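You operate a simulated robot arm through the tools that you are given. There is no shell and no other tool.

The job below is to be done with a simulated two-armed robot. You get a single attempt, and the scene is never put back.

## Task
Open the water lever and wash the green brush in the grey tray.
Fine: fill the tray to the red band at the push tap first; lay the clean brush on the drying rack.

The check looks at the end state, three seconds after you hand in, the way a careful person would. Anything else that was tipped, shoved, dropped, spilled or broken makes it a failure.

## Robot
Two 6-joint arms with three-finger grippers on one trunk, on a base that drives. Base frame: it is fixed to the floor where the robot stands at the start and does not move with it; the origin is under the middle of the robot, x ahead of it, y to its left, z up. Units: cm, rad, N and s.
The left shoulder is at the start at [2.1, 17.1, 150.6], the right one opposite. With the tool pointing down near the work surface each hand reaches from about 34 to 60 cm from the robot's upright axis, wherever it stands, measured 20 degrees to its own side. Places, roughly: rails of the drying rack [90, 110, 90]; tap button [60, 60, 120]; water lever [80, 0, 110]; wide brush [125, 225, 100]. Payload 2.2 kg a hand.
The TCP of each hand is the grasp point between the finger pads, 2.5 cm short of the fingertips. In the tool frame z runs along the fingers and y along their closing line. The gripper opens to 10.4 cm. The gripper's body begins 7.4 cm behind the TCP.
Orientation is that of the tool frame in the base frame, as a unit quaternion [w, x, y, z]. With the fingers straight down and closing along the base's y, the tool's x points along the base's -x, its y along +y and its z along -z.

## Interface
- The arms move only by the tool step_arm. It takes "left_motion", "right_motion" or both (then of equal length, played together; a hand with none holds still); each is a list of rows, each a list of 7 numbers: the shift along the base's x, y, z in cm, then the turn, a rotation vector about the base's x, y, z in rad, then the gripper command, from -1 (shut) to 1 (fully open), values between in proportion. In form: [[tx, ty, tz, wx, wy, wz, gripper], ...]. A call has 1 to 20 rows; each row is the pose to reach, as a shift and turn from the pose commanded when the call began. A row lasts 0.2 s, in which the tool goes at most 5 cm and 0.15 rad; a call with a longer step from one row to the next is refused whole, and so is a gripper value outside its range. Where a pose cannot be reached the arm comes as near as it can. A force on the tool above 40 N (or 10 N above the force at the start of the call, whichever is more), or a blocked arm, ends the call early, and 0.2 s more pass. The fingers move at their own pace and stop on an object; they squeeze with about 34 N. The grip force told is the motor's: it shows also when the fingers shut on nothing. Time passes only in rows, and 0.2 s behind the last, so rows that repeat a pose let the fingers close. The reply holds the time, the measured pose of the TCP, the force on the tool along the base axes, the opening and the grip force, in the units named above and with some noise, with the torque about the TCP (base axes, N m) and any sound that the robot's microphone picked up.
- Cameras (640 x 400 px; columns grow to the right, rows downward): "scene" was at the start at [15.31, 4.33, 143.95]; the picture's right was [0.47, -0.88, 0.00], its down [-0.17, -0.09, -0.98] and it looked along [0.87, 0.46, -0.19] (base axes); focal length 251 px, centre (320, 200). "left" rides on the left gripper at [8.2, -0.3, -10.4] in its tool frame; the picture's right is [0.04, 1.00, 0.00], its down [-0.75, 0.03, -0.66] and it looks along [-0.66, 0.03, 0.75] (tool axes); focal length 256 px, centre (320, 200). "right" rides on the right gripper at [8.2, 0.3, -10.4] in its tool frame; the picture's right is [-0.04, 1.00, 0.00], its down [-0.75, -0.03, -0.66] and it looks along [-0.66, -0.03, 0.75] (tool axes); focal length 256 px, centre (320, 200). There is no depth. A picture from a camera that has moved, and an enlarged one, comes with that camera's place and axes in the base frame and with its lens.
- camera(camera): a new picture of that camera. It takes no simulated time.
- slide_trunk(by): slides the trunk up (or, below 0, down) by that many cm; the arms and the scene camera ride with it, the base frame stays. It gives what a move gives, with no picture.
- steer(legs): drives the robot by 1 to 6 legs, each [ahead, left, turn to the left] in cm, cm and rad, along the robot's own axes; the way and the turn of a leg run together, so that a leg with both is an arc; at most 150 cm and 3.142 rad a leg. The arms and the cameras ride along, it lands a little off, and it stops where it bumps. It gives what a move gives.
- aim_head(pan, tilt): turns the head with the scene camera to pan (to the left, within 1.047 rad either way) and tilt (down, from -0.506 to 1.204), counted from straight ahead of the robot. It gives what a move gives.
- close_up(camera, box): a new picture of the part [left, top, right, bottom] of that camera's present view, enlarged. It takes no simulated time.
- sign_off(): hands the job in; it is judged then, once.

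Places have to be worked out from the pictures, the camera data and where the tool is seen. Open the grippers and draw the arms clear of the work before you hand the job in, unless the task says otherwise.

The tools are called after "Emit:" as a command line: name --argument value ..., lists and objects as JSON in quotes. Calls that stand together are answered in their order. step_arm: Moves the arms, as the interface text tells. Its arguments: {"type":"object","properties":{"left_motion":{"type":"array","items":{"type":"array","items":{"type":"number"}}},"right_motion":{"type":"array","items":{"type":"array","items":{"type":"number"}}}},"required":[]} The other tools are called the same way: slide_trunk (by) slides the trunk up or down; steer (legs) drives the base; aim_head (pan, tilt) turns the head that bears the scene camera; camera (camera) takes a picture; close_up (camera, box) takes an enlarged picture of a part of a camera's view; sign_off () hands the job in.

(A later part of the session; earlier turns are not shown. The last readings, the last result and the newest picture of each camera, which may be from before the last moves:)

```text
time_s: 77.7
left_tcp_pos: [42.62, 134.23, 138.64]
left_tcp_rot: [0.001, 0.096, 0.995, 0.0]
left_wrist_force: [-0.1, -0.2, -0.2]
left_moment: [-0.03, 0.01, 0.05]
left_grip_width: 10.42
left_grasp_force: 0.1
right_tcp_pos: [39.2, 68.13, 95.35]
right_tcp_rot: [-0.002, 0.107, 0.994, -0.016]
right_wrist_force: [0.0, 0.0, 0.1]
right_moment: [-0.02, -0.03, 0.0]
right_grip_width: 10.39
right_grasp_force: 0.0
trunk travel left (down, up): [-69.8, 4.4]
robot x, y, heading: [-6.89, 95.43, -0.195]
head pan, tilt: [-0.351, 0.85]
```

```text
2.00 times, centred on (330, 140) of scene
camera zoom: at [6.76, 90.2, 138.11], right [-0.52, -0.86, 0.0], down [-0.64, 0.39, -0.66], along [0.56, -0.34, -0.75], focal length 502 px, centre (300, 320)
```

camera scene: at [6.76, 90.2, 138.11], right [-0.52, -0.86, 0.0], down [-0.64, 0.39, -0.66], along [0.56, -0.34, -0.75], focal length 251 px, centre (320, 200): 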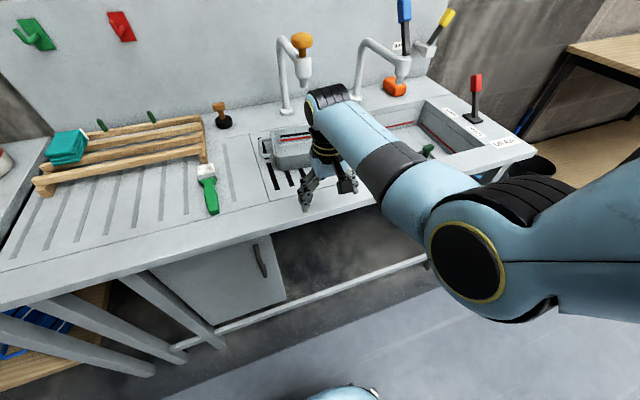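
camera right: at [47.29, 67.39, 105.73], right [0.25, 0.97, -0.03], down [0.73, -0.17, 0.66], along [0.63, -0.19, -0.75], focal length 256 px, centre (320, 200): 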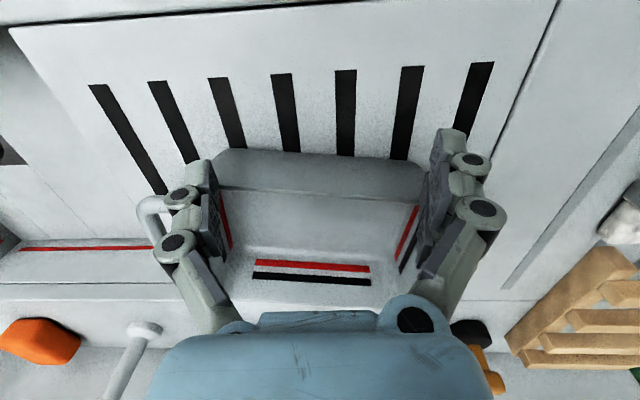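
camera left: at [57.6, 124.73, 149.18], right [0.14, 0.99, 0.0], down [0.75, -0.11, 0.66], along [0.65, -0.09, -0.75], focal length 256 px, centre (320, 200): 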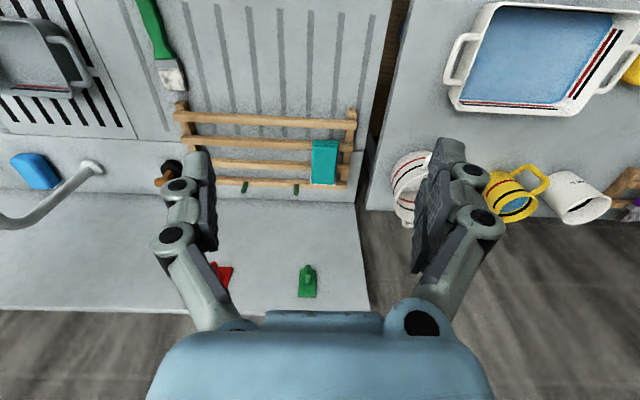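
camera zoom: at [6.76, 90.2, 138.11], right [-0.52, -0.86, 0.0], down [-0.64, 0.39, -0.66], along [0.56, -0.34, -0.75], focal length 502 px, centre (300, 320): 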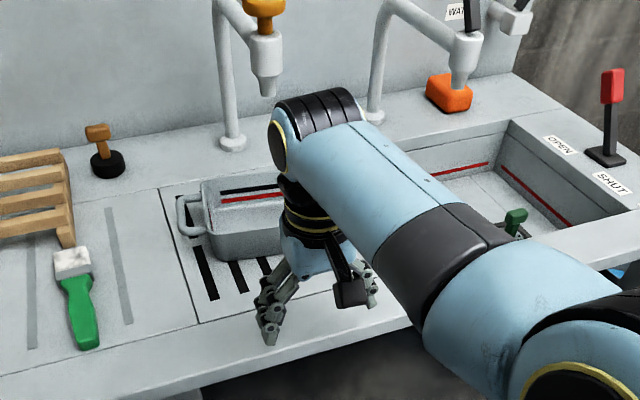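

Now I close the right fingers and raise the hand to z≈128 at longer stretch, aligned with the tap's d≈71, still in front of the tray.

Emit:
step_arm --right_motion '[[0.87, -0.47, 3.3, 0, 0, 0, -1], [1.74, -0.94, 6.6, 0, 0, 0, -1], [2.6, -1.4, 9.9, 0, 0, 0, -1], [3.5, -1.9, 13.2, 0, 0, 0, -1], [4.35, -2.35, 16.5, 0, 0, 0, -1], [5.2, -2.8, 19.8, 0, 0, 0, -1], [6.1, -3.3, 23.1, 0, 0, 0, -1], [7, -3.8, 26.4, 0, 0, 0, -1], [7.8, -4.2, 29.7, 0, 0, 0, -1], [8.7, -4.7, 33, 0, 0, 0, -1], [8.7, -4.7, 33, 0, 0, 0, -1]]'

Emit:
camera --camera "scene"

Emit:
camera --camera "right"

```text
time_s: 80.1
left_tcp_pos: [42.53, 134.23, 138.57]
left_tcp_rot: [0.001, 0.096, 0.995, 0.001]
left_wrist_force: [0.4, -0.6, -0.3]
left_moment: [0.03, 0.02, -0.02]
left_grip_width: 10.42
left_grasp_force: 0.0
right_tcp_pos: [51.62, 62.77, 126.68]
right_tcp_rot: [-0.003, 0.108, 0.994, -0.016]
right_wrist_force: [0.2, 0.0, -0.7]
right_moment: [-0.02, 0.01, 0.03]
right_grip_width: 0.02
right_grasp_force: 28.3
right hand out of reach, approached as far as the arm can: row 7, 8, 9, 10, 11
trunk travel left (down, up): [-69.8, 4.4]
robot x, y, heading: [-7.23, 95.82, -0.191]
head pan, tilt: [-0.351, 0.85]
```

```text
taken
camera scene: at [6.74, 90.18, 138.11], right [-0.52, -0.86, 0.0], down [-0.64, 0.39, -0.66], along [0.56, -0.34, -0.75], focal length 251 px, centre (320, 200)
```

scene: 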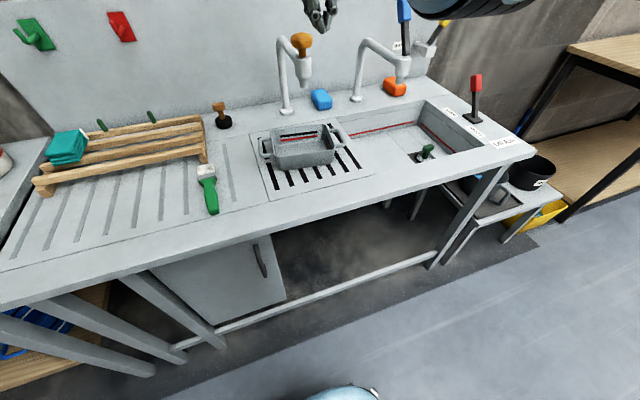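

```text
taken
camera right: at [43.78, 65.13, 137.12], right [0.25, 0.97, -0.03], down [0.74, -0.17, 0.66], along [0.63, -0.19, -0.75], focal length 256 px, centre (320, 200)
```

right: 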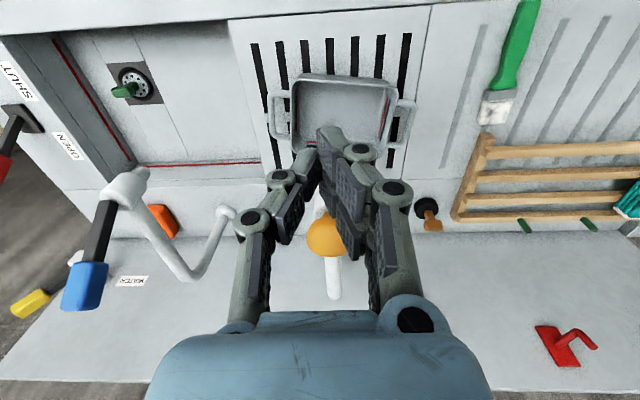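

The closed fingers are at n≈38.8, d≈71.4 with tips at z 124, and the button is about 13 cm further out along the same line with its top near z 120. I drive ahead 13 cm to bring the fingers over it.

Emit:
steer --legs '[[13, 0, 0]]'

Emit:
aim_head --pan -0.35 --tilt 0.6

Emit:
camera --camera "scene"

Emit:
camera --camera "right"

```text
time_s: 81.3
left_tcp_pos: [55.5, 131.67, 138.81]
left_tcp_rot: [0.0, 0.096, 0.995, 0.001]
left_wrist_force: [0.0, -0.7, 0.2]
left_moment: [-0.02, 0.0, 0.0]
left_grip_width: 10.45
left_grasp_force: 0.1
right_tcp_pos: [64.29, 60.34, 126.68]
right_tcp_rot: [-0.002, 0.107, 0.994, -0.017]
right_wrist_force: [-0.1, 0.9, 0.1]
right_moment: [0.01, 0.0, 0.02]
right_grip_width: 0.0
right_grasp_force: 28.2
trunk travel left (down, up): [-69.8, 4.4]
robot x, y, heading: [5.99, 93.02, -0.191]
head pan, tilt: [-0.351, 0.85]
```

```text
time_s: 82.1
left_tcp_pos: [55.48, 131.59, 138.66]
left_tcp_rot: [0.0, 0.097, 0.995, 0.001]
left_wrist_force: [0.2, -0.2, 0.0]
left_moment: [-0.01, 0.04, 0.0]
left_grip_width: 10.39
left_grasp_force: 0.0
right_tcp_pos: [64.33, 60.27, 126.68]
right_tcp_rot: [-0.003, 0.108, 0.994, -0.017]
right_wrist_force: [-0.2, -0.2, 0.2]
right_moment: [-0.02, 0.01, 0.05]
right_grip_width: 0.02
right_grasp_force: 28.6
trunk travel left (down, up): [-69.8, 4.4]
robot x, y, heading: [5.9, 92.86, -0.196]
head pan, tilt: [-0.351, 0.6]
```

```text
taken
camera scene: at [20.45, 87.15, 140.18], right [-0.52, -0.86, 0.0], down [-0.48, 0.29, -0.82], along [0.71, -0.43, -0.57], focal length 251 px, centre (320, 200)
```

scene: 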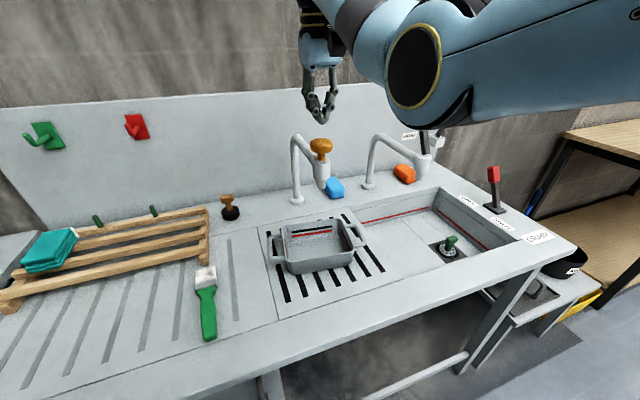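

```text
taken
camera right: at [56.58, 62.61, 137.07], right [0.25, 0.97, -0.03], down [0.74, -0.17, 0.66], along [0.63, -0.19, -0.75], focal length 256 px, centre (320, 200)
```

right: 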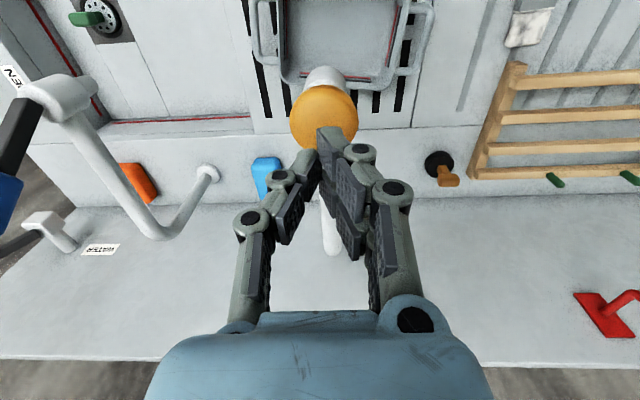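

The fingertips are right over the orange button. I press down slowly and watch the force.

Emit:
step_arm --right_motion '[[-0.4, 0, -1.2, 0, 0, 0, -1], [-0.4, 0, -2.4, 0, 0, 0, -1], [-0.4, 0, -3.2, 0, 0, 0, -1], [-0.4, 0, -3.9, 0, 0, 0, -1], [-0.4, 0, -4.6, 0, 0, 0, -1]]'

Emit:
camera --camera "scene"

```text
time_s: 83.3
left_tcp_pos: [55.36, 131.69, 138.71]
left_tcp_rot: [0.0, 0.097, 0.995, 0.0]
left_wrist_force: [-0.4, 0.6, 0.1]
left_moment: [0.02, -0.02, 0.03]
left_grip_width: 10.38
left_grasp_force: 0.1
right_tcp_pos: [63.91, 60.16, 122.09]
right_tcp_rot: [-0.001, 0.109, 0.994, -0.017]
right_wrist_force: [0.3, 0.0, 2.9]
right_moment: [0.02, -0.02, -0.01]
right_grip_width: 0.01
right_grasp_force: 28.1
trunk travel left (down, up): [-69.8, 4.4]
robot x, y, heading: [5.59, 92.97, -0.192]
head pan, tilt: [-0.351, 0.6]
```

```text
taken
camera scene: at [20.38, 87.18, 140.21], right [-0.52, -0.86, 0.0], down [-0.48, 0.29, -0.82], along [0.71, -0.43, -0.57], focal length 251 px, centre (320, 200)
```

scene: 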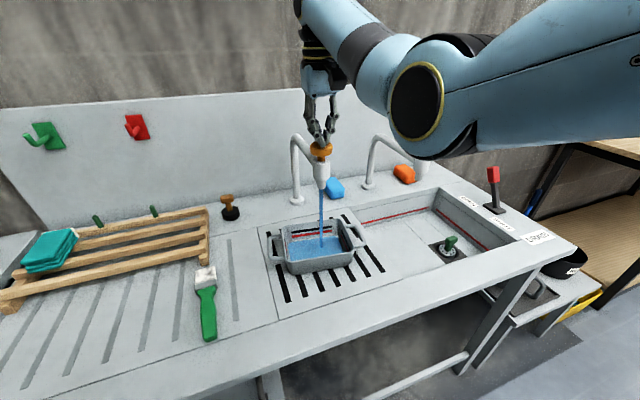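

Water is running into the tray. I check the level right now (no time passes) before deciding how long to hold.

Emit:
close_up --camera "scene" --box '[260, 130, 400, 290]'

```text
2.50 times, centred on (330, 210) of scene
camera zoom: at [20.38, 87.18, 140.21], right [-0.52, -0.86, 0.0], down [-0.48, 0.29, -0.82], along [0.71, -0.43, -0.57], focal length 628 px, centre (295, 175)
```

zoom: 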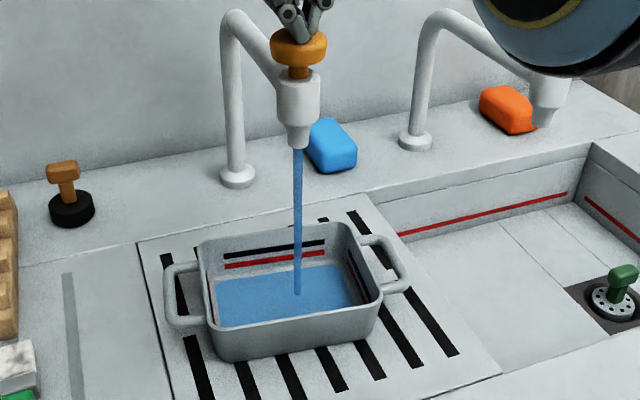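

The stream falls well inside and the level is still below the red band. I release now to see whether the tap stops at once or runs on.

Emit:
step_arm --right_motion '[[0, 0, 1.5, 0, 0, 0, -1]]'

Emit:
close_up --camera "scene" --box '[260, 130, 400, 290]'

```text
time_s: 83.7
left_tcp_pos: [55.51, 131.64, 138.58]
left_tcp_rot: [0.0, 0.097, 0.995, 0.001]
left_wrist_force: [0.1, 0.1, -1.0]
left_moment: [0.01, 0.0, -0.02]
left_grip_width: 10.39
left_grasp_force: 0.1
right_tcp_pos: [63.9, 60.22, 123.46]
right_tcp_rot: [-0.003, 0.108, 0.994, -0.017]
right_wrist_force: [-0.5, 0.0, 0.0]
right_moment: [-0.05, 0.0, 0.03]
right_grip_width: 0.0
right_grasp_force: 28.7
trunk travel left (down, up): [-69.8, 4.4]
robot x, y, heading: [5.59, 93.29, -0.192]
head pan, tilt: [-0.351, 0.6]
```

```text
2.50 times, centred on (330, 210) of scene
camera zoom: at [20.37, 87.17, 140.2], right [-0.52, -0.86, 0.0], down [-0.48, 0.29, -0.82], along [0.71, -0.43, -0.57], focal length 628 px, centre (295, 175)
```

zoom: 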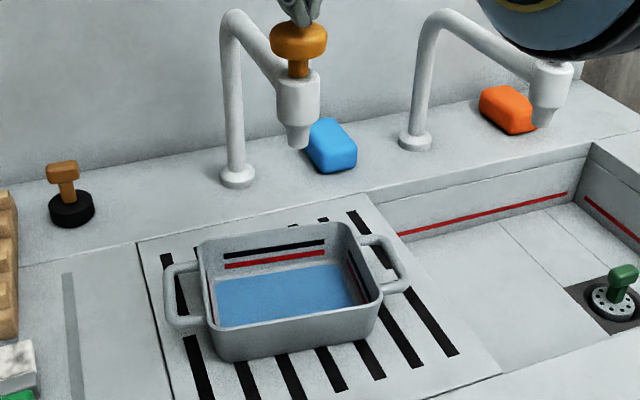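

The tap stops as soon as it's released. The level needs about another centimetre, so I give a second short press and check again.

Emit:
step_arm --right_motion '[[0, 0, -1.5, 0, 0, 0, -1]]'

Emit:
close_up --camera "scene" --box '[280, 180, 380, 280]'

```text
time_s: 84.1
left_tcp_pos: [55.42, 131.68, 138.69]
left_tcp_rot: [-0.001, 0.097, 0.995, 0.001]
left_wrist_force: [0.1, 0.8, -0.2]
left_moment: [0.02, -0.03, -0.03]
left_grip_width: 10.39
left_grasp_force: 0.0
right_tcp_pos: [63.94, 60.35, 122.2]
right_tcp_rot: [-0.002, 0.108, 0.994, -0.016]
right_wrist_force: [-0.5, -0.2, 3.1]
right_moment: [-0.05, -0.03, -0.01]
right_grip_width: 0.0
right_grasp_force: 28.0
trunk travel left (down, up): [-69.8, 4.4]
robot x, y, heading: [6.06, 93.15, -0.193]
head pan, tilt: [-0.351, 0.6]
```

```text
4.00 times, centred on (330, 230) of scene
camera zoom: at [20.34, 87.19, 140.21], right [-0.52, -0.86, 0.0], down [-0.48, 0.29, -0.83], along [0.71, -0.43, -0.56], focal length 1005 px, centre (280, 80)
```

zoom: 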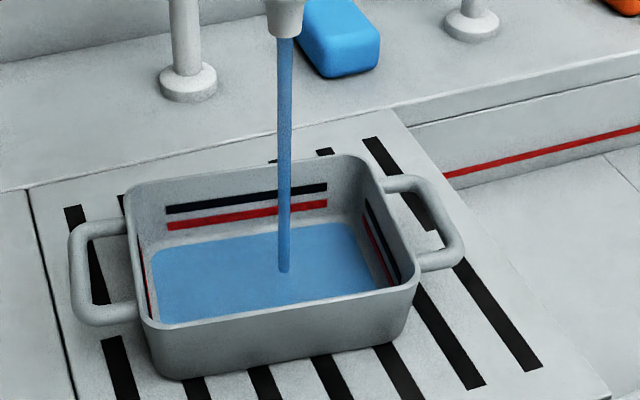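

Still a bit over 1 cm below the band, so I keep the button held for half a second and look again.

Emit:
step_arm --right_motion '[[0, 0, 0, 0, 0, 0, -1], [0, 0, 0, 0, 0, 0, -1], [0, 0, 0, 0, 0, 0, -1]]'

Emit:
close_up --camera "scene" --box '[280, 180, 380, 280]'

```text
time_s: 84.9
left_tcp_pos: [55.41, 131.63, 138.7]
left_tcp_rot: [0.0, 0.096, 0.995, 0.001]
left_wrist_force: [0.3, 0.3, 0.0]
left_moment: [0.0, 0.03, -0.01]
left_grip_width: 10.4
left_grasp_force: 0.1
right_tcp_pos: [63.88, 60.22, 122.25]
right_tcp_rot: [-0.002, 0.108, 0.994, -0.016]
right_wrist_force: [0.5, -0.4, 3.5]
right_moment: [0.05, -0.02, 0.0]
right_grip_width: 0.0
right_grasp_force: 28.7
trunk travel left (down, up): [-69.8, 4.4]
robot x, y, heading: [5.67, 93.14, -0.193]
head pan, tilt: [-0.351, 0.6]
```

```text
4.00 times, centred on (330, 230) of scene
camera zoom: at [20.38, 87.19, 140.2], right [-0.52, -0.86, 0.0], down [-0.48, 0.29, -0.82], along [0.71, -0.43, -0.57], focal length 1005 px, centre (280, 80)
```

zoom: 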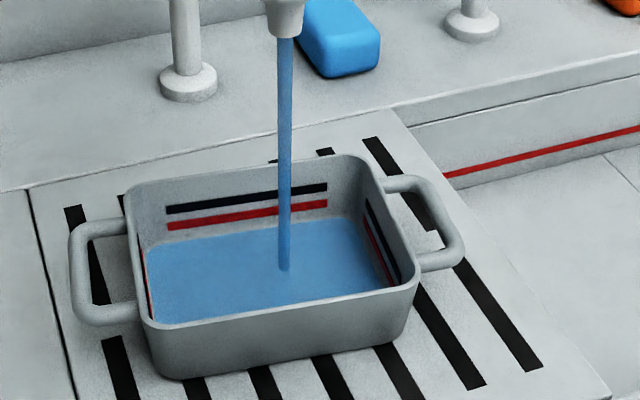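

The level rises about 0.4 cm per 0.8 s, with roughly 1 cm to go. I hold for another 1.2 s and check.

Emit:
step_arm --right_motion '[[0, 0, 0, 0, 0, 0, -1], [0, 0, 0, 0, 0, 0, -1], [0, 0, 0, 0, 0, 0, -1], [0, 0, 0, 0, 0, 0, -1], [0, 0, 0, 0, 0, 0, -1]]'

Emit:
close_up --camera "scene" --box '[280, 180, 380, 280]'

```text
time_s: 86.1
left_tcp_pos: [55.42, 131.62, 138.7]
left_tcp_rot: [0.0, 0.097, 0.995, 0.001]
left_wrist_force: [0.6, -0.4, 0.9]
left_moment: [0.01, 0.03, -0.01]
left_grip_width: 10.39
left_grasp_force: 0.1
right_tcp_pos: [63.98, 60.28, 122.15]
right_tcp_rot: [-0.002, 0.108, 0.994, -0.016]
right_wrist_force: [0.1, 0.6, 3.3]
right_moment: [0.02, -0.06, -0.03]
right_grip_width: 0.0
right_grasp_force: 28.1
trunk travel left (down, up): [-69.8, 4.4]
robot x, y, heading: [5.89, 93.13, -0.193]
head pan, tilt: [-0.351, 0.6]
```

```text
4.00 times, centred on (330, 230) of scene
camera zoom: at [20.37, 87.19, 140.2], right [-0.52, -0.86, 0.0], down [-0.48, 0.29, -0.83], along [0.71, -0.43, -0.56], focal length 1005 px, centre (280, 80)
```

zoom: 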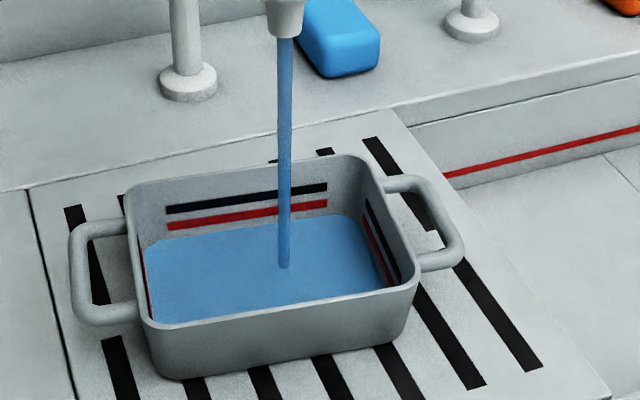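

It is rising more slowly now as the tray widens; the surface is about 0.6 cm under the band. I hold 1.8 s more.

Emit:
step_arm --right_motion '[[0, 0, 0, 0, 0, 0, -1], [0, 0, 0, 0, 0, 0, -1], [0, 0, 0, 0, 0, 0, -1], [0, 0, 0, 0, 0, 0, -1], [0, 0, 0, 0, 0, 0, -1], [0, 0, 0, 0, 0, 0, -1], [0, 0, 0, 0, 0, 0, -1], [0, 0, 0, 0, 0, 0, -1]]'

Emit:
close_up --camera "scene" --box '[280, 180, 380, 280]'

```text
time_s: 87.9
left_tcp_pos: [55.42, 131.66, 138.59]
left_tcp_rot: [0.0, 0.096, 0.995, 0.001]
left_wrist_force: [-0.7, 0.9, -0.8]
left_moment: [0.02, 0.01, -0.03]
left_grip_width: 10.41
left_grasp_force: 0.0
right_tcp_pos: [64.05, 60.35, 122.05]
right_tcp_rot: [-0.001, 0.107, 0.994, -0.017]
right_wrist_force: [0.2, -0.6, 3.8]
right_moment: [0.0, -0.02, -0.02]
right_grip_width: 0.03
right_grasp_force: 28.9
trunk travel left (down, up): [-69.8, 4.4]
robot x, y, heading: [6.24, 92.9, -0.197]
head pan, tilt: [-0.351, 0.6]
```

```text
4.00 times, centred on (330, 230) of scene
camera zoom: at [20.37, 87.19, 140.2], right [-0.52, -0.86, 0.0], down [-0.48, 0.29, -0.83], along [0.71, -0.43, -0.56], focal length 1005 px, centre (280, 80)
```

zoom: 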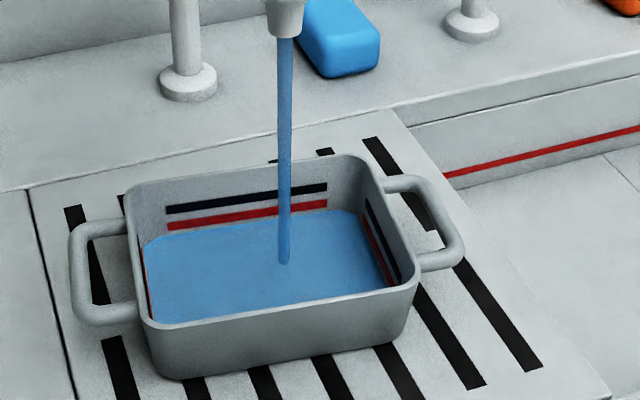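

The surface is nearly at the band's lower edge. I hold another 1.4 s.

Emit:
step_arm --right_motion '[[0, 0, 0, 0, 0, 0, -1], [0, 0, 0, 0, 0, 0, -1], [0, 0, 0, 0, 0, 0, -1], [0, 0, 0, 0, 0, 0, -1], [0, 0, 0, 0, 0, 0, -1], [0, 0, 0, 0, 0, 0, -1]]'

Emit:
close_up --camera "scene" --box '[290, 205, 360, 255]'

```text
time_s: 89.3
left_tcp_pos: [55.42, 131.64, 138.64]
left_tcp_rot: [0.0, 0.097, 0.995, 0.001]
left_wrist_force: [-0.3, 0.0, -0.6]
left_moment: [0.01, 0.01, 0.0]
left_grip_width: 10.39
left_grasp_force: 0.0
right_tcp_pos: [63.97, 60.12, 122.21]
right_tcp_rot: [-0.001, 0.108, 0.994, -0.016]
right_wrist_force: [-0.5, 0.0, 3.0]
right_moment: [0.05, 0.04, 0.0]
right_grip_width: 0.0
right_grasp_force: 28.5
trunk travel left (down, up): [-69.8, 4.4]
robot x, y, heading: [5.66, 93.04, -0.193]
head pan, tilt: [-0.351, 0.6]
```

```text
8.00 times, centred on (325, 230) of scene
camera zoom: at [20.37, 87.19, 140.2], right [-0.52, -0.86, 0.0], down [-0.48, 0.29, -0.83], along [0.71, -0.43, -0.56], focal length 2010 px, centre (280, -40)
```

zoom: 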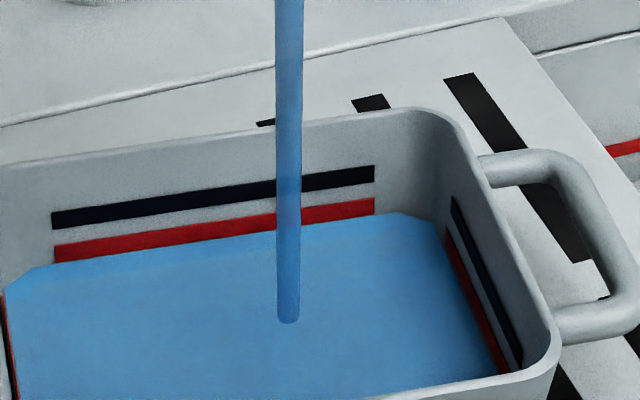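

The water has reached the lower edge of the red band. About 1.2 s more brings it to the middle of the band.

Emit:
step_arm --right_motion '[[0, 0, 0, 0, 0, 0, -1], [0, 0, 0, 0, 0, 0, -1], [0, 0, 0, 0, 0, 0, -1], [0, 0, 0, 0, 0, 0, -1], [0, 0, 0, 0, 0, 0, -1]]'

Emit:
close_up --camera "scene" --box '[290, 205, 360, 255]'

```text
time_s: 90.5
left_tcp_pos: [55.39, 131.7, 138.81]
left_tcp_rot: [0.0, 0.097, 0.995, 0.001]
left_wrist_force: [0.4, -0.1, 0.6]
left_moment: [-0.04, -0.02, -0.06]
left_grip_width: 10.42
left_grasp_force: 0.2
right_tcp_pos: [63.88, 60.22, 122.14]
right_tcp_rot: [-0.002, 0.108, 0.994, -0.017]
right_wrist_force: [0.2, 0.6, 3.1]
right_moment: [0.03, 0.0, 0.0]
right_grip_width: 0.01
right_grasp_force: 28.6
trunk travel left (down, up): [-69.8, 4.4]
robot x, y, heading: [5.65, 93.12, -0.189]
head pan, tilt: [-0.351, 0.6]
```

```text
8.00 times, centred on (325, 230) of scene
camera zoom: at [20.37, 87.19, 140.2], right [-0.52, -0.86, 0.0], down [-0.48, 0.29, -0.83], along [0.71, -0.43, -0.56], focal length 2010 px, centre (280, -40)
```

zoom: 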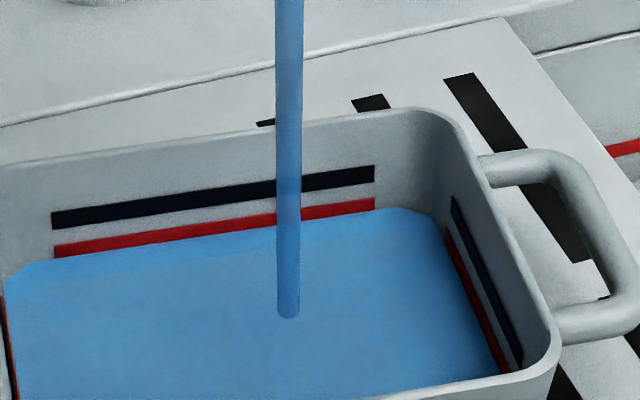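

The lower third of the band is covered; I hold two more rows and then release.

Emit:
step_arm --right_motion '[[0, 0, 0, 0, 0, 0, -1], [0, 0, 0, 0, 0, 0, -1], [0, 0, 2, 0, 0, 0, -1], [0, 0, 4.5, 0, 0, 0, -1]]'

Emit:
close_up --camera "scene" --box '[290, 205, 360, 255]'

Emit:
camera --camera "scene"

```text
time_s: 91.5
left_tcp_pos: [55.48, 131.76, 138.77]
left_tcp_rot: [-0.001, 0.097, 0.995, 0.001]
left_wrist_force: [0.7, -0.1, 0.4]
left_moment: [0.01, 0.02, 0.03]
left_grip_width: 10.38
left_grasp_force: 0.0
right_tcp_pos: [64.27, 60.23, 126.55]
right_tcp_rot: [-0.003, 0.108, 0.994, -0.016]
right_wrist_force: [0.2, 0.2, -0.4]
right_moment: [-0.02, 0.03, -0.05]
right_grip_width: 0.0
right_grasp_force: 28.7
right hand out of reach, approached as far as the arm can: row 4
trunk travel left (down, up): [-69.8, 4.4]
robot x, y, heading: [6.17, 93.17, -0.195]
head pan, tilt: [-0.351, 0.6]
```

```text
8.00 times, centred on (325, 230) of scene
camera zoom: at [20.38, 87.19, 140.2], right [-0.52, -0.86, 0.0], down [-0.48, 0.29, -0.82], along [0.71, -0.43, -0.57], focal length 2010 px, centre (280, -40)
```

zoom: 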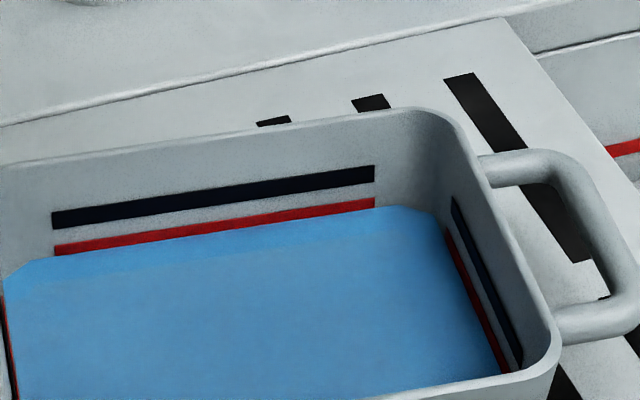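

```text
taken
camera scene: at [20.38, 87.19, 140.2], right [-0.52, -0.86, 0.0], down [-0.48, 0.29, -0.82], along [0.71, -0.43, -0.57], focal length 251 px, centre (320, 200)
```

scene: 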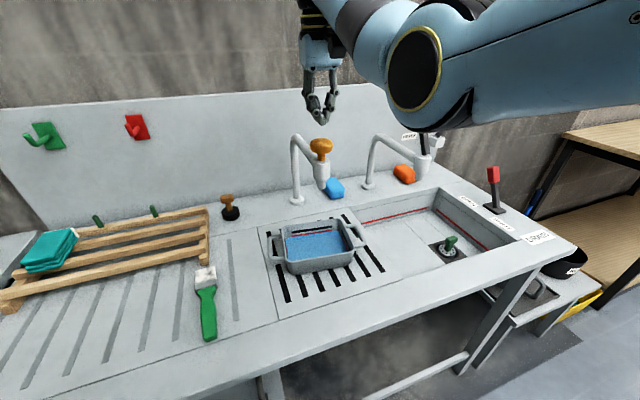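

The water stands in the middle of the red band and the tap is off. I back the base away so the right arm can be folded low again, to fetch the brush.

Emit:
steer --legs '[[-37, 0, 0]]'

Emit:
step_arm --right_motion '[[-1, 0.2, -2.5, 0, 0, 0, -0.6], [-2, 0.4, -5, 0, 0, 0, -0.2], [-3, 0.6, -7.5, 0, 0, 0, 0], [-4, 0.8, -10, 0, 0, 0, 0], [-5, 1.2, -12.5, 0, 0, 0, 0], [-6, 1.6, -15, 0, 0, 0, 0], [-7.5, 2.1, -18, 0, 0, 0, 0], [-9, 2.7, -21, 0, 0, 0, 0], [-10.5, 3.3, -23, 0, 0, 0, 0], [-12.5, 4.2, -24, 0, 0, 0, 0], [-14.5, 5.1, -25, 0, 0, 0, 0], [-16.7, 6.05, -25.6, 0, 0, 0, 0], [-16.7, 6.05, -25.6, 0, 0, 0, 0]]'

Emit:
camera --camera "scene"

```text
time_s: 93.9
left_tcp_pos: [18.98, 138.73, 138.61]
left_tcp_rot: [-0.001, 0.096, 0.995, 0.001]
left_wrist_force: [0.1, -0.6, 0.9]
left_moment: [0.01, 0.0, -0.01]
left_grip_width: 10.42
left_grasp_force: 0.0
right_tcp_pos: [28.01, 67.44, 126.47]
right_tcp_rot: [-0.002, 0.107, 0.994, -0.016]
right_wrist_force: [-1.1, -0.2, -0.3]
right_moment: [0.01, -0.01, -0.01]
right_grip_width: 0.03
right_grasp_force: 28.2
trunk travel left (down, up): [-69.8, 4.4]
robot x, y, heading: [-30.43, 100.02, -0.191]
head pan, tilt: [-0.351, 0.6]
```

```text
time_s: 96.7
left_tcp_pos: [19.07, 138.82, 138.64]
left_tcp_rot: [-0.001, 0.097, 0.995, 0.001]
left_wrist_force: [1.5, 0.1, -0.4]
left_moment: [-0.01, -0.01, -0.01]
left_grip_width: 10.38
left_grasp_force: 0.1
right_tcp_pos: [11.18, 73.5, 101.05]
right_tcp_rot: [-0.003, 0.108, 0.994, -0.016]
right_wrist_force: [-0.4, 1.2, -0.3]
right_moment: [0.01, 0.03, 0.02]
right_grip_width: 5.19
right_grasp_force: 0.0
trunk travel left (down, up): [-69.8, 4.4]
robot x, y, heading: [-30.43, 100.2, -0.196]
head pan, tilt: [-0.351, 0.6]
```

```text
taken
camera scene: at [-15.94, 94.24, 140.19], right [-0.52, -0.86, 0.0], down [-0.48, 0.29, -0.82], along [0.71, -0.43, -0.57], focal length 251 px, centre (320, 200)
```

scene: 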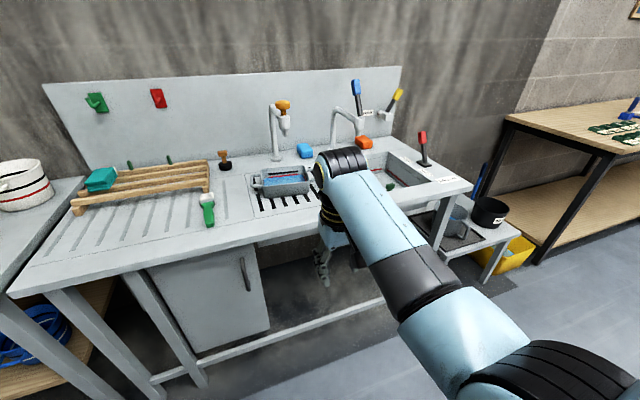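

The arm is folded well at z 101. I sidestep 24.5 cm left and drive ahead 34 cm, bringing the right hand in front of the brush handle's end to check with its own camera.

Emit:
steer --legs '[[0, 24.5, 0], [34, 0, 0]]'

Emit:
camera --camera "right"

Emit:
camera --camera "scene"

```text
time_s: 100.3
left_tcp_pos: [56.94, 156.33, 138.69]
left_tcp_rot: [0.0, 0.097, 0.995, 0.001]
left_wrist_force: [-0.5, -0.3, -0.4]
left_moment: [0.01, 0.01, 0.03]
left_grip_width: 10.39
left_grasp_force: 0.1
right_tcp_pos: [49.15, 90.82, 100.93]
right_tcp_rot: [-0.003, 0.109, 0.994, -0.017]
right_wrist_force: [0.1, -0.2, -0.1]
right_moment: [0.02, -0.01, -0.04]
right_grip_width: 5.2
right_grasp_force: 0.1
trunk travel left (down, up): [-69.8, 4.4]
robot x, y, heading: [7.34, 117.74, -0.195]
head pan, tilt: [-0.351, 0.6]
```

```text
taken
camera right: at [41.24, 93.3, 111.38], right [0.25, 0.97, -0.03], down [0.73, -0.17, 0.66], along [0.63, -0.19, -0.75], focal length 256 px, centre (320, 200)
```

right: 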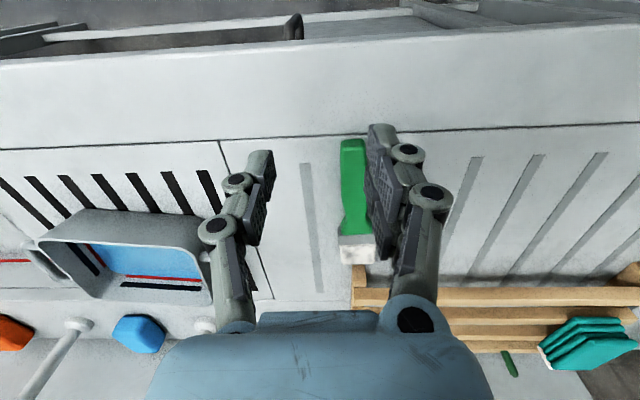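

```text
taken
camera scene: at [21.92, 111.78, 140.2], right [-0.52, -0.86, 0.0], down [-0.48, 0.29, -0.82], along [0.71, -0.43, -0.57], focal length 251 px, centre (320, 200)
```

scene: 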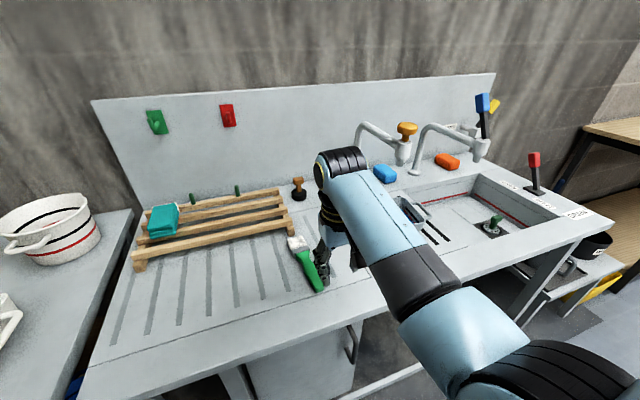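

The brush's handle end is at (n 33.8, d 100.8) and the bristle tip at (51.7, 101.9). I'll grip the handle with the tool leaning forward, so the bristles point down when the tool is later upright. I back off 12 cm and reach out with a 0.55 rad tilt.

Emit:
steer --legs '[[-12, 0, 0]]'

Emit:
step_arm --right_motion '[[1.75, 0.04, 0, -0.015, -0.077, 0.013, 0], [3.5, 0.08, 0, -0.03, -0.154, 0.026, 0], [5.25, 0.12, 0, -0.045, -0.231, 0.039, 0], [7, 0.16, 0, -0.06, -0.309, 0.051, 0], [8.75, 0.2, 0, -0.074, -0.386, 0.064, 0], [10.5, 0.24, 0, -0.089, -0.463, 0.077, 0], [12.3, 0.28, 0, -0.104, -0.54, 0.09, 0], [12.3, 0.28, 0, -0.104, -0.54, 0.09, 0]]'

Emit:
camera --camera "right"

Emit:
camera --camera "scene"

```text
time_s: 101.5
left_tcp_pos: [45.16, 158.53, 138.65]
left_tcp_rot: [0.0, 0.097, 0.995, 0.0]
left_wrist_force: [-0.5, 0.1, 0.1]
left_moment: [0.02, -0.04, -0.02]
left_grip_width: 10.39
left_grasp_force: 0.1
right_tcp_pos: [37.22, 93.37, 101.01]
right_tcp_rot: [-0.002, 0.108, 0.994, -0.017]
right_wrist_force: [-0.4, 0.7, -0.5]
right_moment: [0.05, -0.03, 0.0]
right_grip_width: 5.18
right_grasp_force: 0.0
trunk travel left (down, up): [-69.8, 4.4]
robot x, y, heading: [-4.37, 119.97, -0.194]
head pan, tilt: [-0.351, 0.6]
```

```text
time_s: 103.3
left_tcp_pos: [45.12, 158.6, 138.72]
left_tcp_rot: [0.0, 0.097, 0.995, 0.001]
left_wrist_force: [-0.4, -0.5, -0.2]
left_moment: [0.01, -0.01, -0.01]
left_grip_width: 10.43
left_grasp_force: 0.0
right_tcp_pos: [48.96, 91.95, 100.3]
right_tcp_rot: [0.264, 0.065, 0.961, -0.052]
right_wrist_force: [0.0, 0.7, 0.3]
right_moment: [-0.02, 0.01, 0.0]
right_grip_width: 5.18
right_grasp_force: 0.1
trunk travel left (down, up): [-69.8, 4.4]
robot x, y, heading: [-4.43, 120.13, -0.19]
head pan, tilt: [-0.351, 0.6]
```

```text
taken
camera right: at [36.74, 94.42, 105.05], right [0.18, 0.98, -0.04], down [0.31, -0.02, 0.95], along [0.93, -0.19, -0.31], focal length 256 px, centre (320, 200)
```

right: 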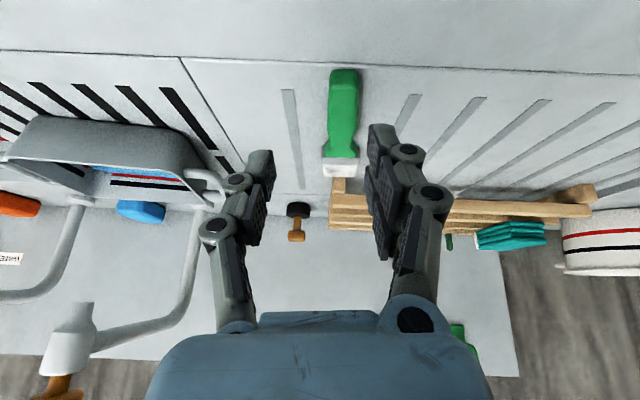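

```text
taken
camera scene: at [10.02, 114.1, 140.2], right [-0.52, -0.86, 0.0], down [-0.48, 0.29, -0.83], along [0.71, -0.43, -0.56], focal length 251 px, centre (320, 200)
```

scene: 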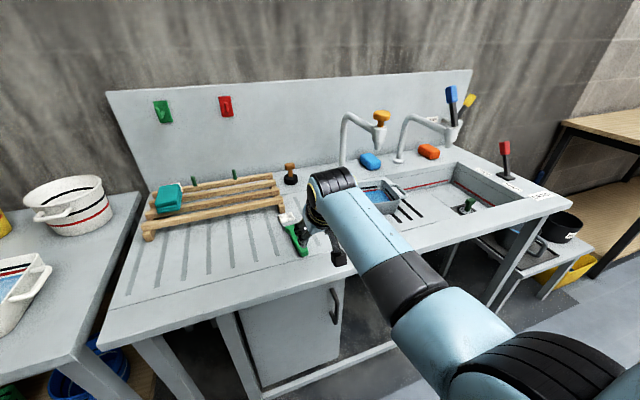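

The tilt is fine and the brush lies straight ahead of the fingers. I move over the handle (n≈39) and lower to just above it.

Emit:
step_arm --right_motion '[[2.5, 0.05, 0, 0, 0, 0, 0.2], [5, 0.1, 0, 0, 0, 0, 0.2], [7.7, 0.15, 0, 0, 0, 0, 0.2], [7.7, 0.15, -2, 0, 0, 0, 0.2], [7.7, 0.15, -4, 0, 0, 0, 0.2], [7.7, 0.15, -5.5, 0, 0, 0, 0.2]]'

Emit:
camera --camera "right"

Emit:
close_up --camera "scene" --box '[240, 160, 380, 280]'

```text
time_s: 104.7
left_tcp_pos: [45.14, 158.56, 138.64]
left_tcp_rot: [0.0, 0.097, 0.995, 0.001]
left_wrist_force: [0.3, 0.5, -0.6]
left_moment: [0.0, 0.01, -0.03]
left_grip_width: 10.39
left_grasp_force: 0.0
right_tcp_pos: [57.28, 93.68, 95.48]
right_tcp_rot: [0.269, 0.064, 0.96, -0.038]
right_wrist_force: [0.3, 0.7, 0.4]
right_moment: [0.0, 0.01, 0.0]
right_grip_width: 6.25
right_grasp_force: 0.0
trunk travel left (down, up): [-69.8, 4.4]
robot x, y, heading: [-4.49, 119.7, -0.192]
head pan, tilt: [-0.351, 0.6]
```

```text
taken
camera right: at [45.1, 95.91, 100.02], right [0.18, 0.98, -0.02], down [0.3, -0.04, 0.95], along [0.94, -0.17, -0.3], focal length 256 px, centre (320, 200)
```

right: 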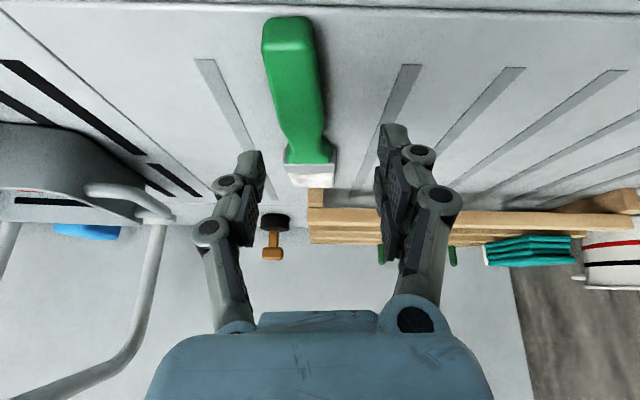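

```text
3.33 times, centred on (310, 220) of scene
camera zoom: at [10.11, 114.08, 140.19], right [-0.52, -0.86, 0.0], down [-0.48, 0.29, -0.82], along [0.71, -0.43, -0.57], focal length 837 px, centre (353, 133)
```

zoom: 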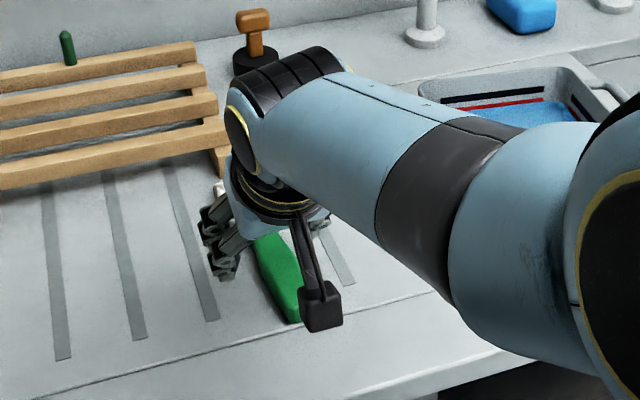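

The handle centre is at d≈101.7 while my TCP is at d≈102.8, so I shift 1.1 cm right and lower onto the handle in small steps.

Emit:
step_arm --right_motion '[[-0.2, -1.1, 0, 0, 0, 0, 0.2], [-0.2, -1.1, -1, 0, 0, 0, 0.2], [-0.2, -1.1, -2, 0, 0, 0, 0.2], [-0.2, -1.1, -2.6, 0, 0, 0, 0.2]]'

Emit:
camera --camera "right"

```text
time_s: 105.7
left_tcp_pos: [45.13, 158.56, 138.65]
left_tcp_rot: [0.0, 0.097, 0.995, 0.001]
left_wrist_force: [0.0, 0.2, -0.2]
left_moment: [-0.01, -0.01, 0.02]
left_grip_width: 10.38
left_grasp_force: 0.0
right_tcp_pos: [57.1, 92.62, 92.98]
right_tcp_rot: [0.268, 0.063, 0.961, -0.037]
right_wrist_force: [0.1, -0.3, -0.9]
right_moment: [0.01, -0.01, 0.04]
right_grip_width: 6.24
right_grasp_force: 0.1
trunk travel left (down, up): [-69.8, 4.4]
robot x, y, heading: [-4.24, 119.96, -0.193]
head pan, tilt: [-0.351, 0.6]
```

```text
taken
camera right: at [44.77, 94.83, 97.54], right [0.18, 0.98, -0.02], down [0.3, -0.04, 0.95], along [0.94, -0.17, -0.3], focal length 256 px, centre (320, 200)
```

right: 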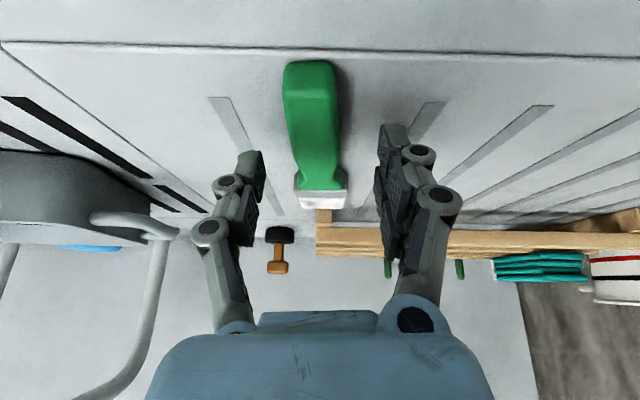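

The handle is centred between the fingers. I lower another half centimetre and close the gripper.

Emit:
step_arm --right_motion '[[0, 0, -0.5, 0, 0, 0, 0.2], [0, 0, -0.5, 0, 0, 0, -0.4], [0, 0, -0.5, 0, 0, 0, -1], [0, 0, -0.5, 0, 0, 0, -1], [0, 0, -0.5, 0, 0, 0, -1]]'

Emit:
camera --camera "right"

```text
time_s: 106.9
left_tcp_pos: [45.16, 158.63, 138.62]
left_tcp_rot: [0.001, 0.097, 0.995, 0.001]
left_wrist_force: [0.8, -0.6, -0.5]
left_moment: [0.03, 0.02, -0.02]
left_grip_width: 10.4
left_grasp_force: 0.1
right_tcp_pos: [56.64, 92.8, 92.79]
right_tcp_rot: [0.269, 0.065, 0.96, -0.038]
right_wrist_force: [-0.3, 0.6, 0.2]
right_moment: [-0.02, 0.01, -0.01]
right_grip_width: 0.03
right_grasp_force: 28.2
right hand out of reach, approached as far as the arm can: row 1, 2, 3, 4, 5
trunk travel left (down, up): [-69.8, 4.4]
robot x, y, heading: [-4.52, 119.95, -0.193]
head pan, tilt: [-0.351, 0.6]
```

```text
taken
camera right: at [44.51, 94.94, 97.25], right [0.18, 0.98, -0.02], down [0.3, -0.04, 0.95], along [0.94, -0.17, -0.3], focal length 256 px, centre (320, 200)
```

right: 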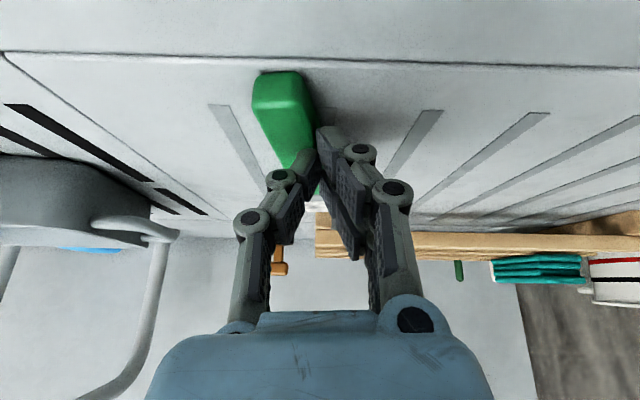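

The fingers shut on nothing: they closed just above the handle. Re-triangulating, the handle lies at z≈88, about 3 cm lower than I assumed. I open, lift, and look again.

Emit:
step_arm --right_motion '[[0, 0, 0, 0, 0, 0, -0.2], [0, 0, 1, 0, 0, 0, 0.2], [-1, 0.2, 3, 0, 0, 0, 0.2], [-2, 0.4, 6, 0, 0, 0, 0.2]]'

Emit:
camera --camera "right"

Emit:
camera --camera "scene"

```text
time_s: 107.9
left_tcp_pos: [45.01, 158.62, 138.77]
left_tcp_rot: [-0.001, 0.097, 0.995, 0.001]
left_wrist_force: [-0.7, -0.5, 0.4]
left_moment: [-0.01, -0.05, -0.03]
left_grip_width: 10.36
left_grasp_force: 0.0
right_tcp_pos: [54.61, 93.2, 98.61]
right_tcp_rot: [0.268, 0.063, 0.961, -0.038]
right_wrist_force: [-0.9, -0.9, 0.1]
right_moment: [-0.05, -0.01, -0.03]
right_grip_width: 6.23
right_grasp_force: 0.1
trunk travel left (down, up): [-69.8, 4.4]
robot x, y, heading: [-4.35, 120.15, -0.19]
head pan, tilt: [-0.351, 0.6]
```

```text
taken
camera right: at [42.4, 95.39, 103.21], right [0.18, 0.98, -0.02], down [0.3, -0.04, 0.95], along [0.94, -0.17, -0.3], focal length 256 px, centre (320, 200)
```

right: 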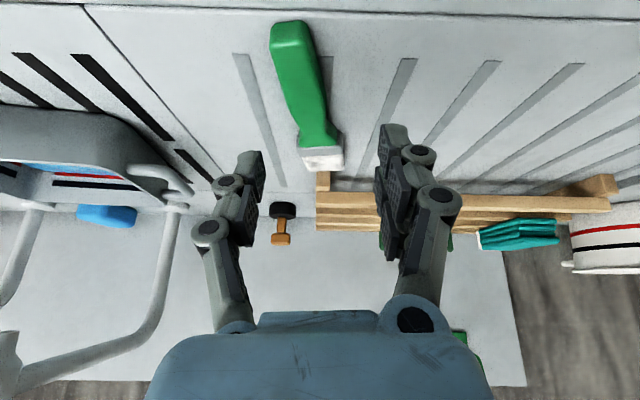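

```text
taken
camera scene: at [9.99, 114.13, 140.21], right [-0.52, -0.86, 0.0], down [-0.48, 0.29, -0.83], along [0.71, -0.43, -0.56], focal length 251 px, centre (320, 200)
```

scene: 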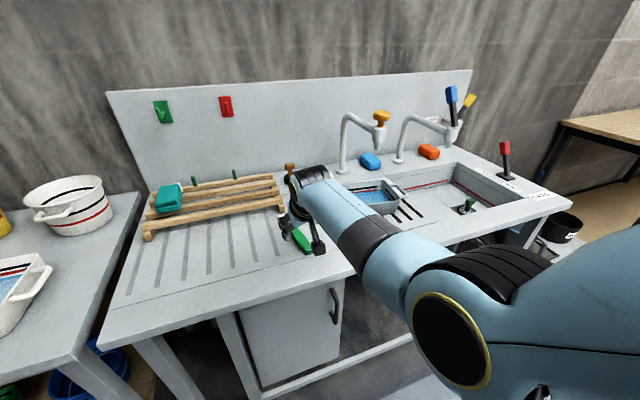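

The brush only swivelled slightly: handle end at (n 36, d 99.8), ferrule at (50, 101.7), z≈88. The hand was also too far out to get lower, so I drive ahead 10 cm, then align the tool yaw with the handle.

Emit:
steer --legs '[[10, 0, 0]]'

Emit:
step_arm --right_motion '[[-1.5, 0, 0, 0, 0, 0.05, 0.2], [-3, 0, 0, 0, 0, 0.1, 0.2], [-4.5, 0, 0, 0, 0, 0.15, 0.2], [-4.5, 0, 0, 0, 0, 0.15, 0.2]]'

Emit:
camera --camera "right"

```text
time_s: 109.1
left_tcp_pos: [55.17, 156.6, 138.61]
left_tcp_rot: [0.0, 0.097, 0.995, 0.001]
left_wrist_force: [0.5, -0.8, -0.1]
left_moment: [0.0, -0.01, 0.0]
left_grip_width: 10.42
left_grasp_force: 0.1
right_tcp_pos: [64.63, 91.25, 98.45]
right_tcp_rot: [0.269, 0.064, 0.96, -0.038]
right_wrist_force: [-0.2, 0.6, 0.4]
right_moment: [-0.02, -0.01, -0.01]
right_grip_width: 6.23
right_grasp_force: 0.1
trunk travel left (down, up): [-69.8, 4.4]
robot x, y, heading: [5.55, 118.09, -0.192]
head pan, tilt: [-0.351, 0.6]
```

```text
time_s: 110.1
left_tcp_pos: [54.93, 156.63, 138.6]
left_tcp_rot: [-0.001, 0.097, 0.995, 0.001]
left_wrist_force: [-0.3, 0.6, 0.1]
left_moment: [-0.03, -0.02, 0.01]
left_grip_width: 10.41
left_grasp_force: 0.0
right_tcp_pos: [59.85, 91.17, 98.58]
right_tcp_rot: [0.271, -0.008, 0.962, -0.018]
right_wrist_force: [-0.3, -1.1, -0.2]
right_moment: [0.01, -0.01, -0.01]
right_grip_width: 6.25
right_grasp_force: 0.1
trunk travel left (down, up): [-69.8, 4.4]
robot x, y, heading: [5.19, 118.17, -0.194]
head pan, tilt: [-0.351, 0.6]
```

```text
taken
camera right: at [47.56, 91.56, 103.17], right [0.03, 1.0, -0.02], down [0.3, 0.01, 0.95], along [0.95, -0.03, -0.3], focal length 256 px, centre (320, 200)
```

right: 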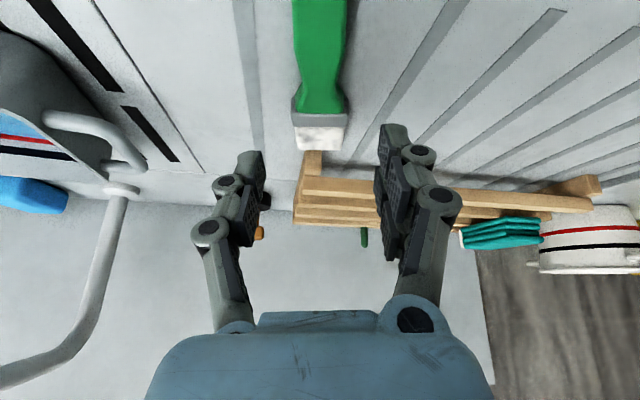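

The handle is now exactly in line with the fingers. I lower onto it at x≈59, going slowly near the board.

Emit:
step_arm --right_motion '[[-0.5, 0, -2, 0, 0, 0, 0.2], [-1.1, -0.05, -4, 0, 0, 0, 0.2], [-1.15, -0.07, -6, 0, 0, 0, 0.2], [-1.15, -0.07, -7.2, 0, 0, 0, 0.2], [-1.15, -0.07, -8, 0, 0, 0, 0.2], [-1.15, -0.07, -8.6, 0, 0, 0, 0.2], [-1.15, -0.07, -8.6, 0, 0, 0, 0.2]]'

Emit:
camera --camera "right"

```text
time_s: 111.7
left_tcp_pos: [54.94, 156.96, 138.56]
left_tcp_rot: [0.0, 0.097, 0.995, 0.001]
left_wrist_force: [0.6, 0.5, 0.4]
left_moment: [0.01, 0.0, 0.01]
left_grip_width: 10.39
left_grasp_force: 0.0
right_tcp_pos: [59.14, 91.36, 90.33]
right_tcp_rot: [0.275, -0.01, 0.961, -0.02]
right_wrist_force: [11.2, 8.4, 27.0]
right_moment: [0.2, -0.17, 0.15]
right_grip_width: 7.9
right_grasp_force: 5.8
trunk travel left (down, up): [-69.8, 4.4]
robot x, y, heading: [5.89, 118.62, -0.19]
head pan, tilt: [-0.351, 0.6]
```

```text
taken
camera right: at [46.75, 91.7, 94.85], right [0.03, 1.0, -0.02], down [0.29, 0.01, 0.96], along [0.96, -0.03, -0.29], focal length 256 px, centre (320, 200)
```

right: 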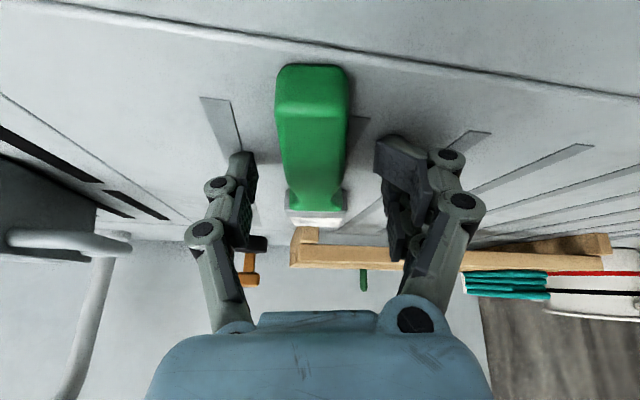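

The fingertips touched the board at z≈88, so that is the counter level. I lift 0.6 cm and close on the handle.

Emit:
step_arm --right_motion '[[0, 0, 0.6, 0, 0, 0, 0.2], [0, 0, 0.6, 0, 0, 0, -0.3], [0, 0, 0.6, 0, 0, 0, -1], [0, 0, 0.6, 0, 0, 0, -1], [0, 0, 0.6, 0, 0, 0, -1]]'

Emit:
camera --camera "right"

```text
time_s: 112.9
left_tcp_pos: [54.83, 156.67, 138.74]
left_tcp_rot: [0.002, 0.097, 0.995, 0.0]
left_wrist_force: [-0.2, 0.2, 0.1]
left_moment: [0.01, 0.0, 0.0]
left_grip_width: 10.41
left_grasp_force: 0.1
right_tcp_pos: [58.62, 91.28, 90.5]
right_tcp_rot: [0.271, -0.008, 0.962, -0.018]
right_wrist_force: [-3.2, -4.1, 13.7]
right_moment: [-0.4, -0.49, -0.33]
right_grip_width: 4.04
right_grasp_force: 33.9
trunk travel left (down, up): [-69.8, 4.4]
robot x, y, heading: [5.63, 118.05, -0.191]
head pan, tilt: [-0.351, 0.6]
```

```text
taken
camera right: at [46.28, 91.57, 95.21], right [0.03, 1.0, -0.02], down [0.3, 0.01, 0.95], along [0.95, -0.03, -0.3], focal length 256 px, centre (320, 200)
```

right: 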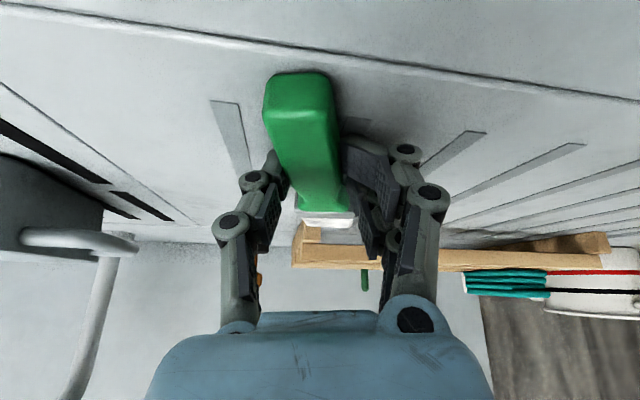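

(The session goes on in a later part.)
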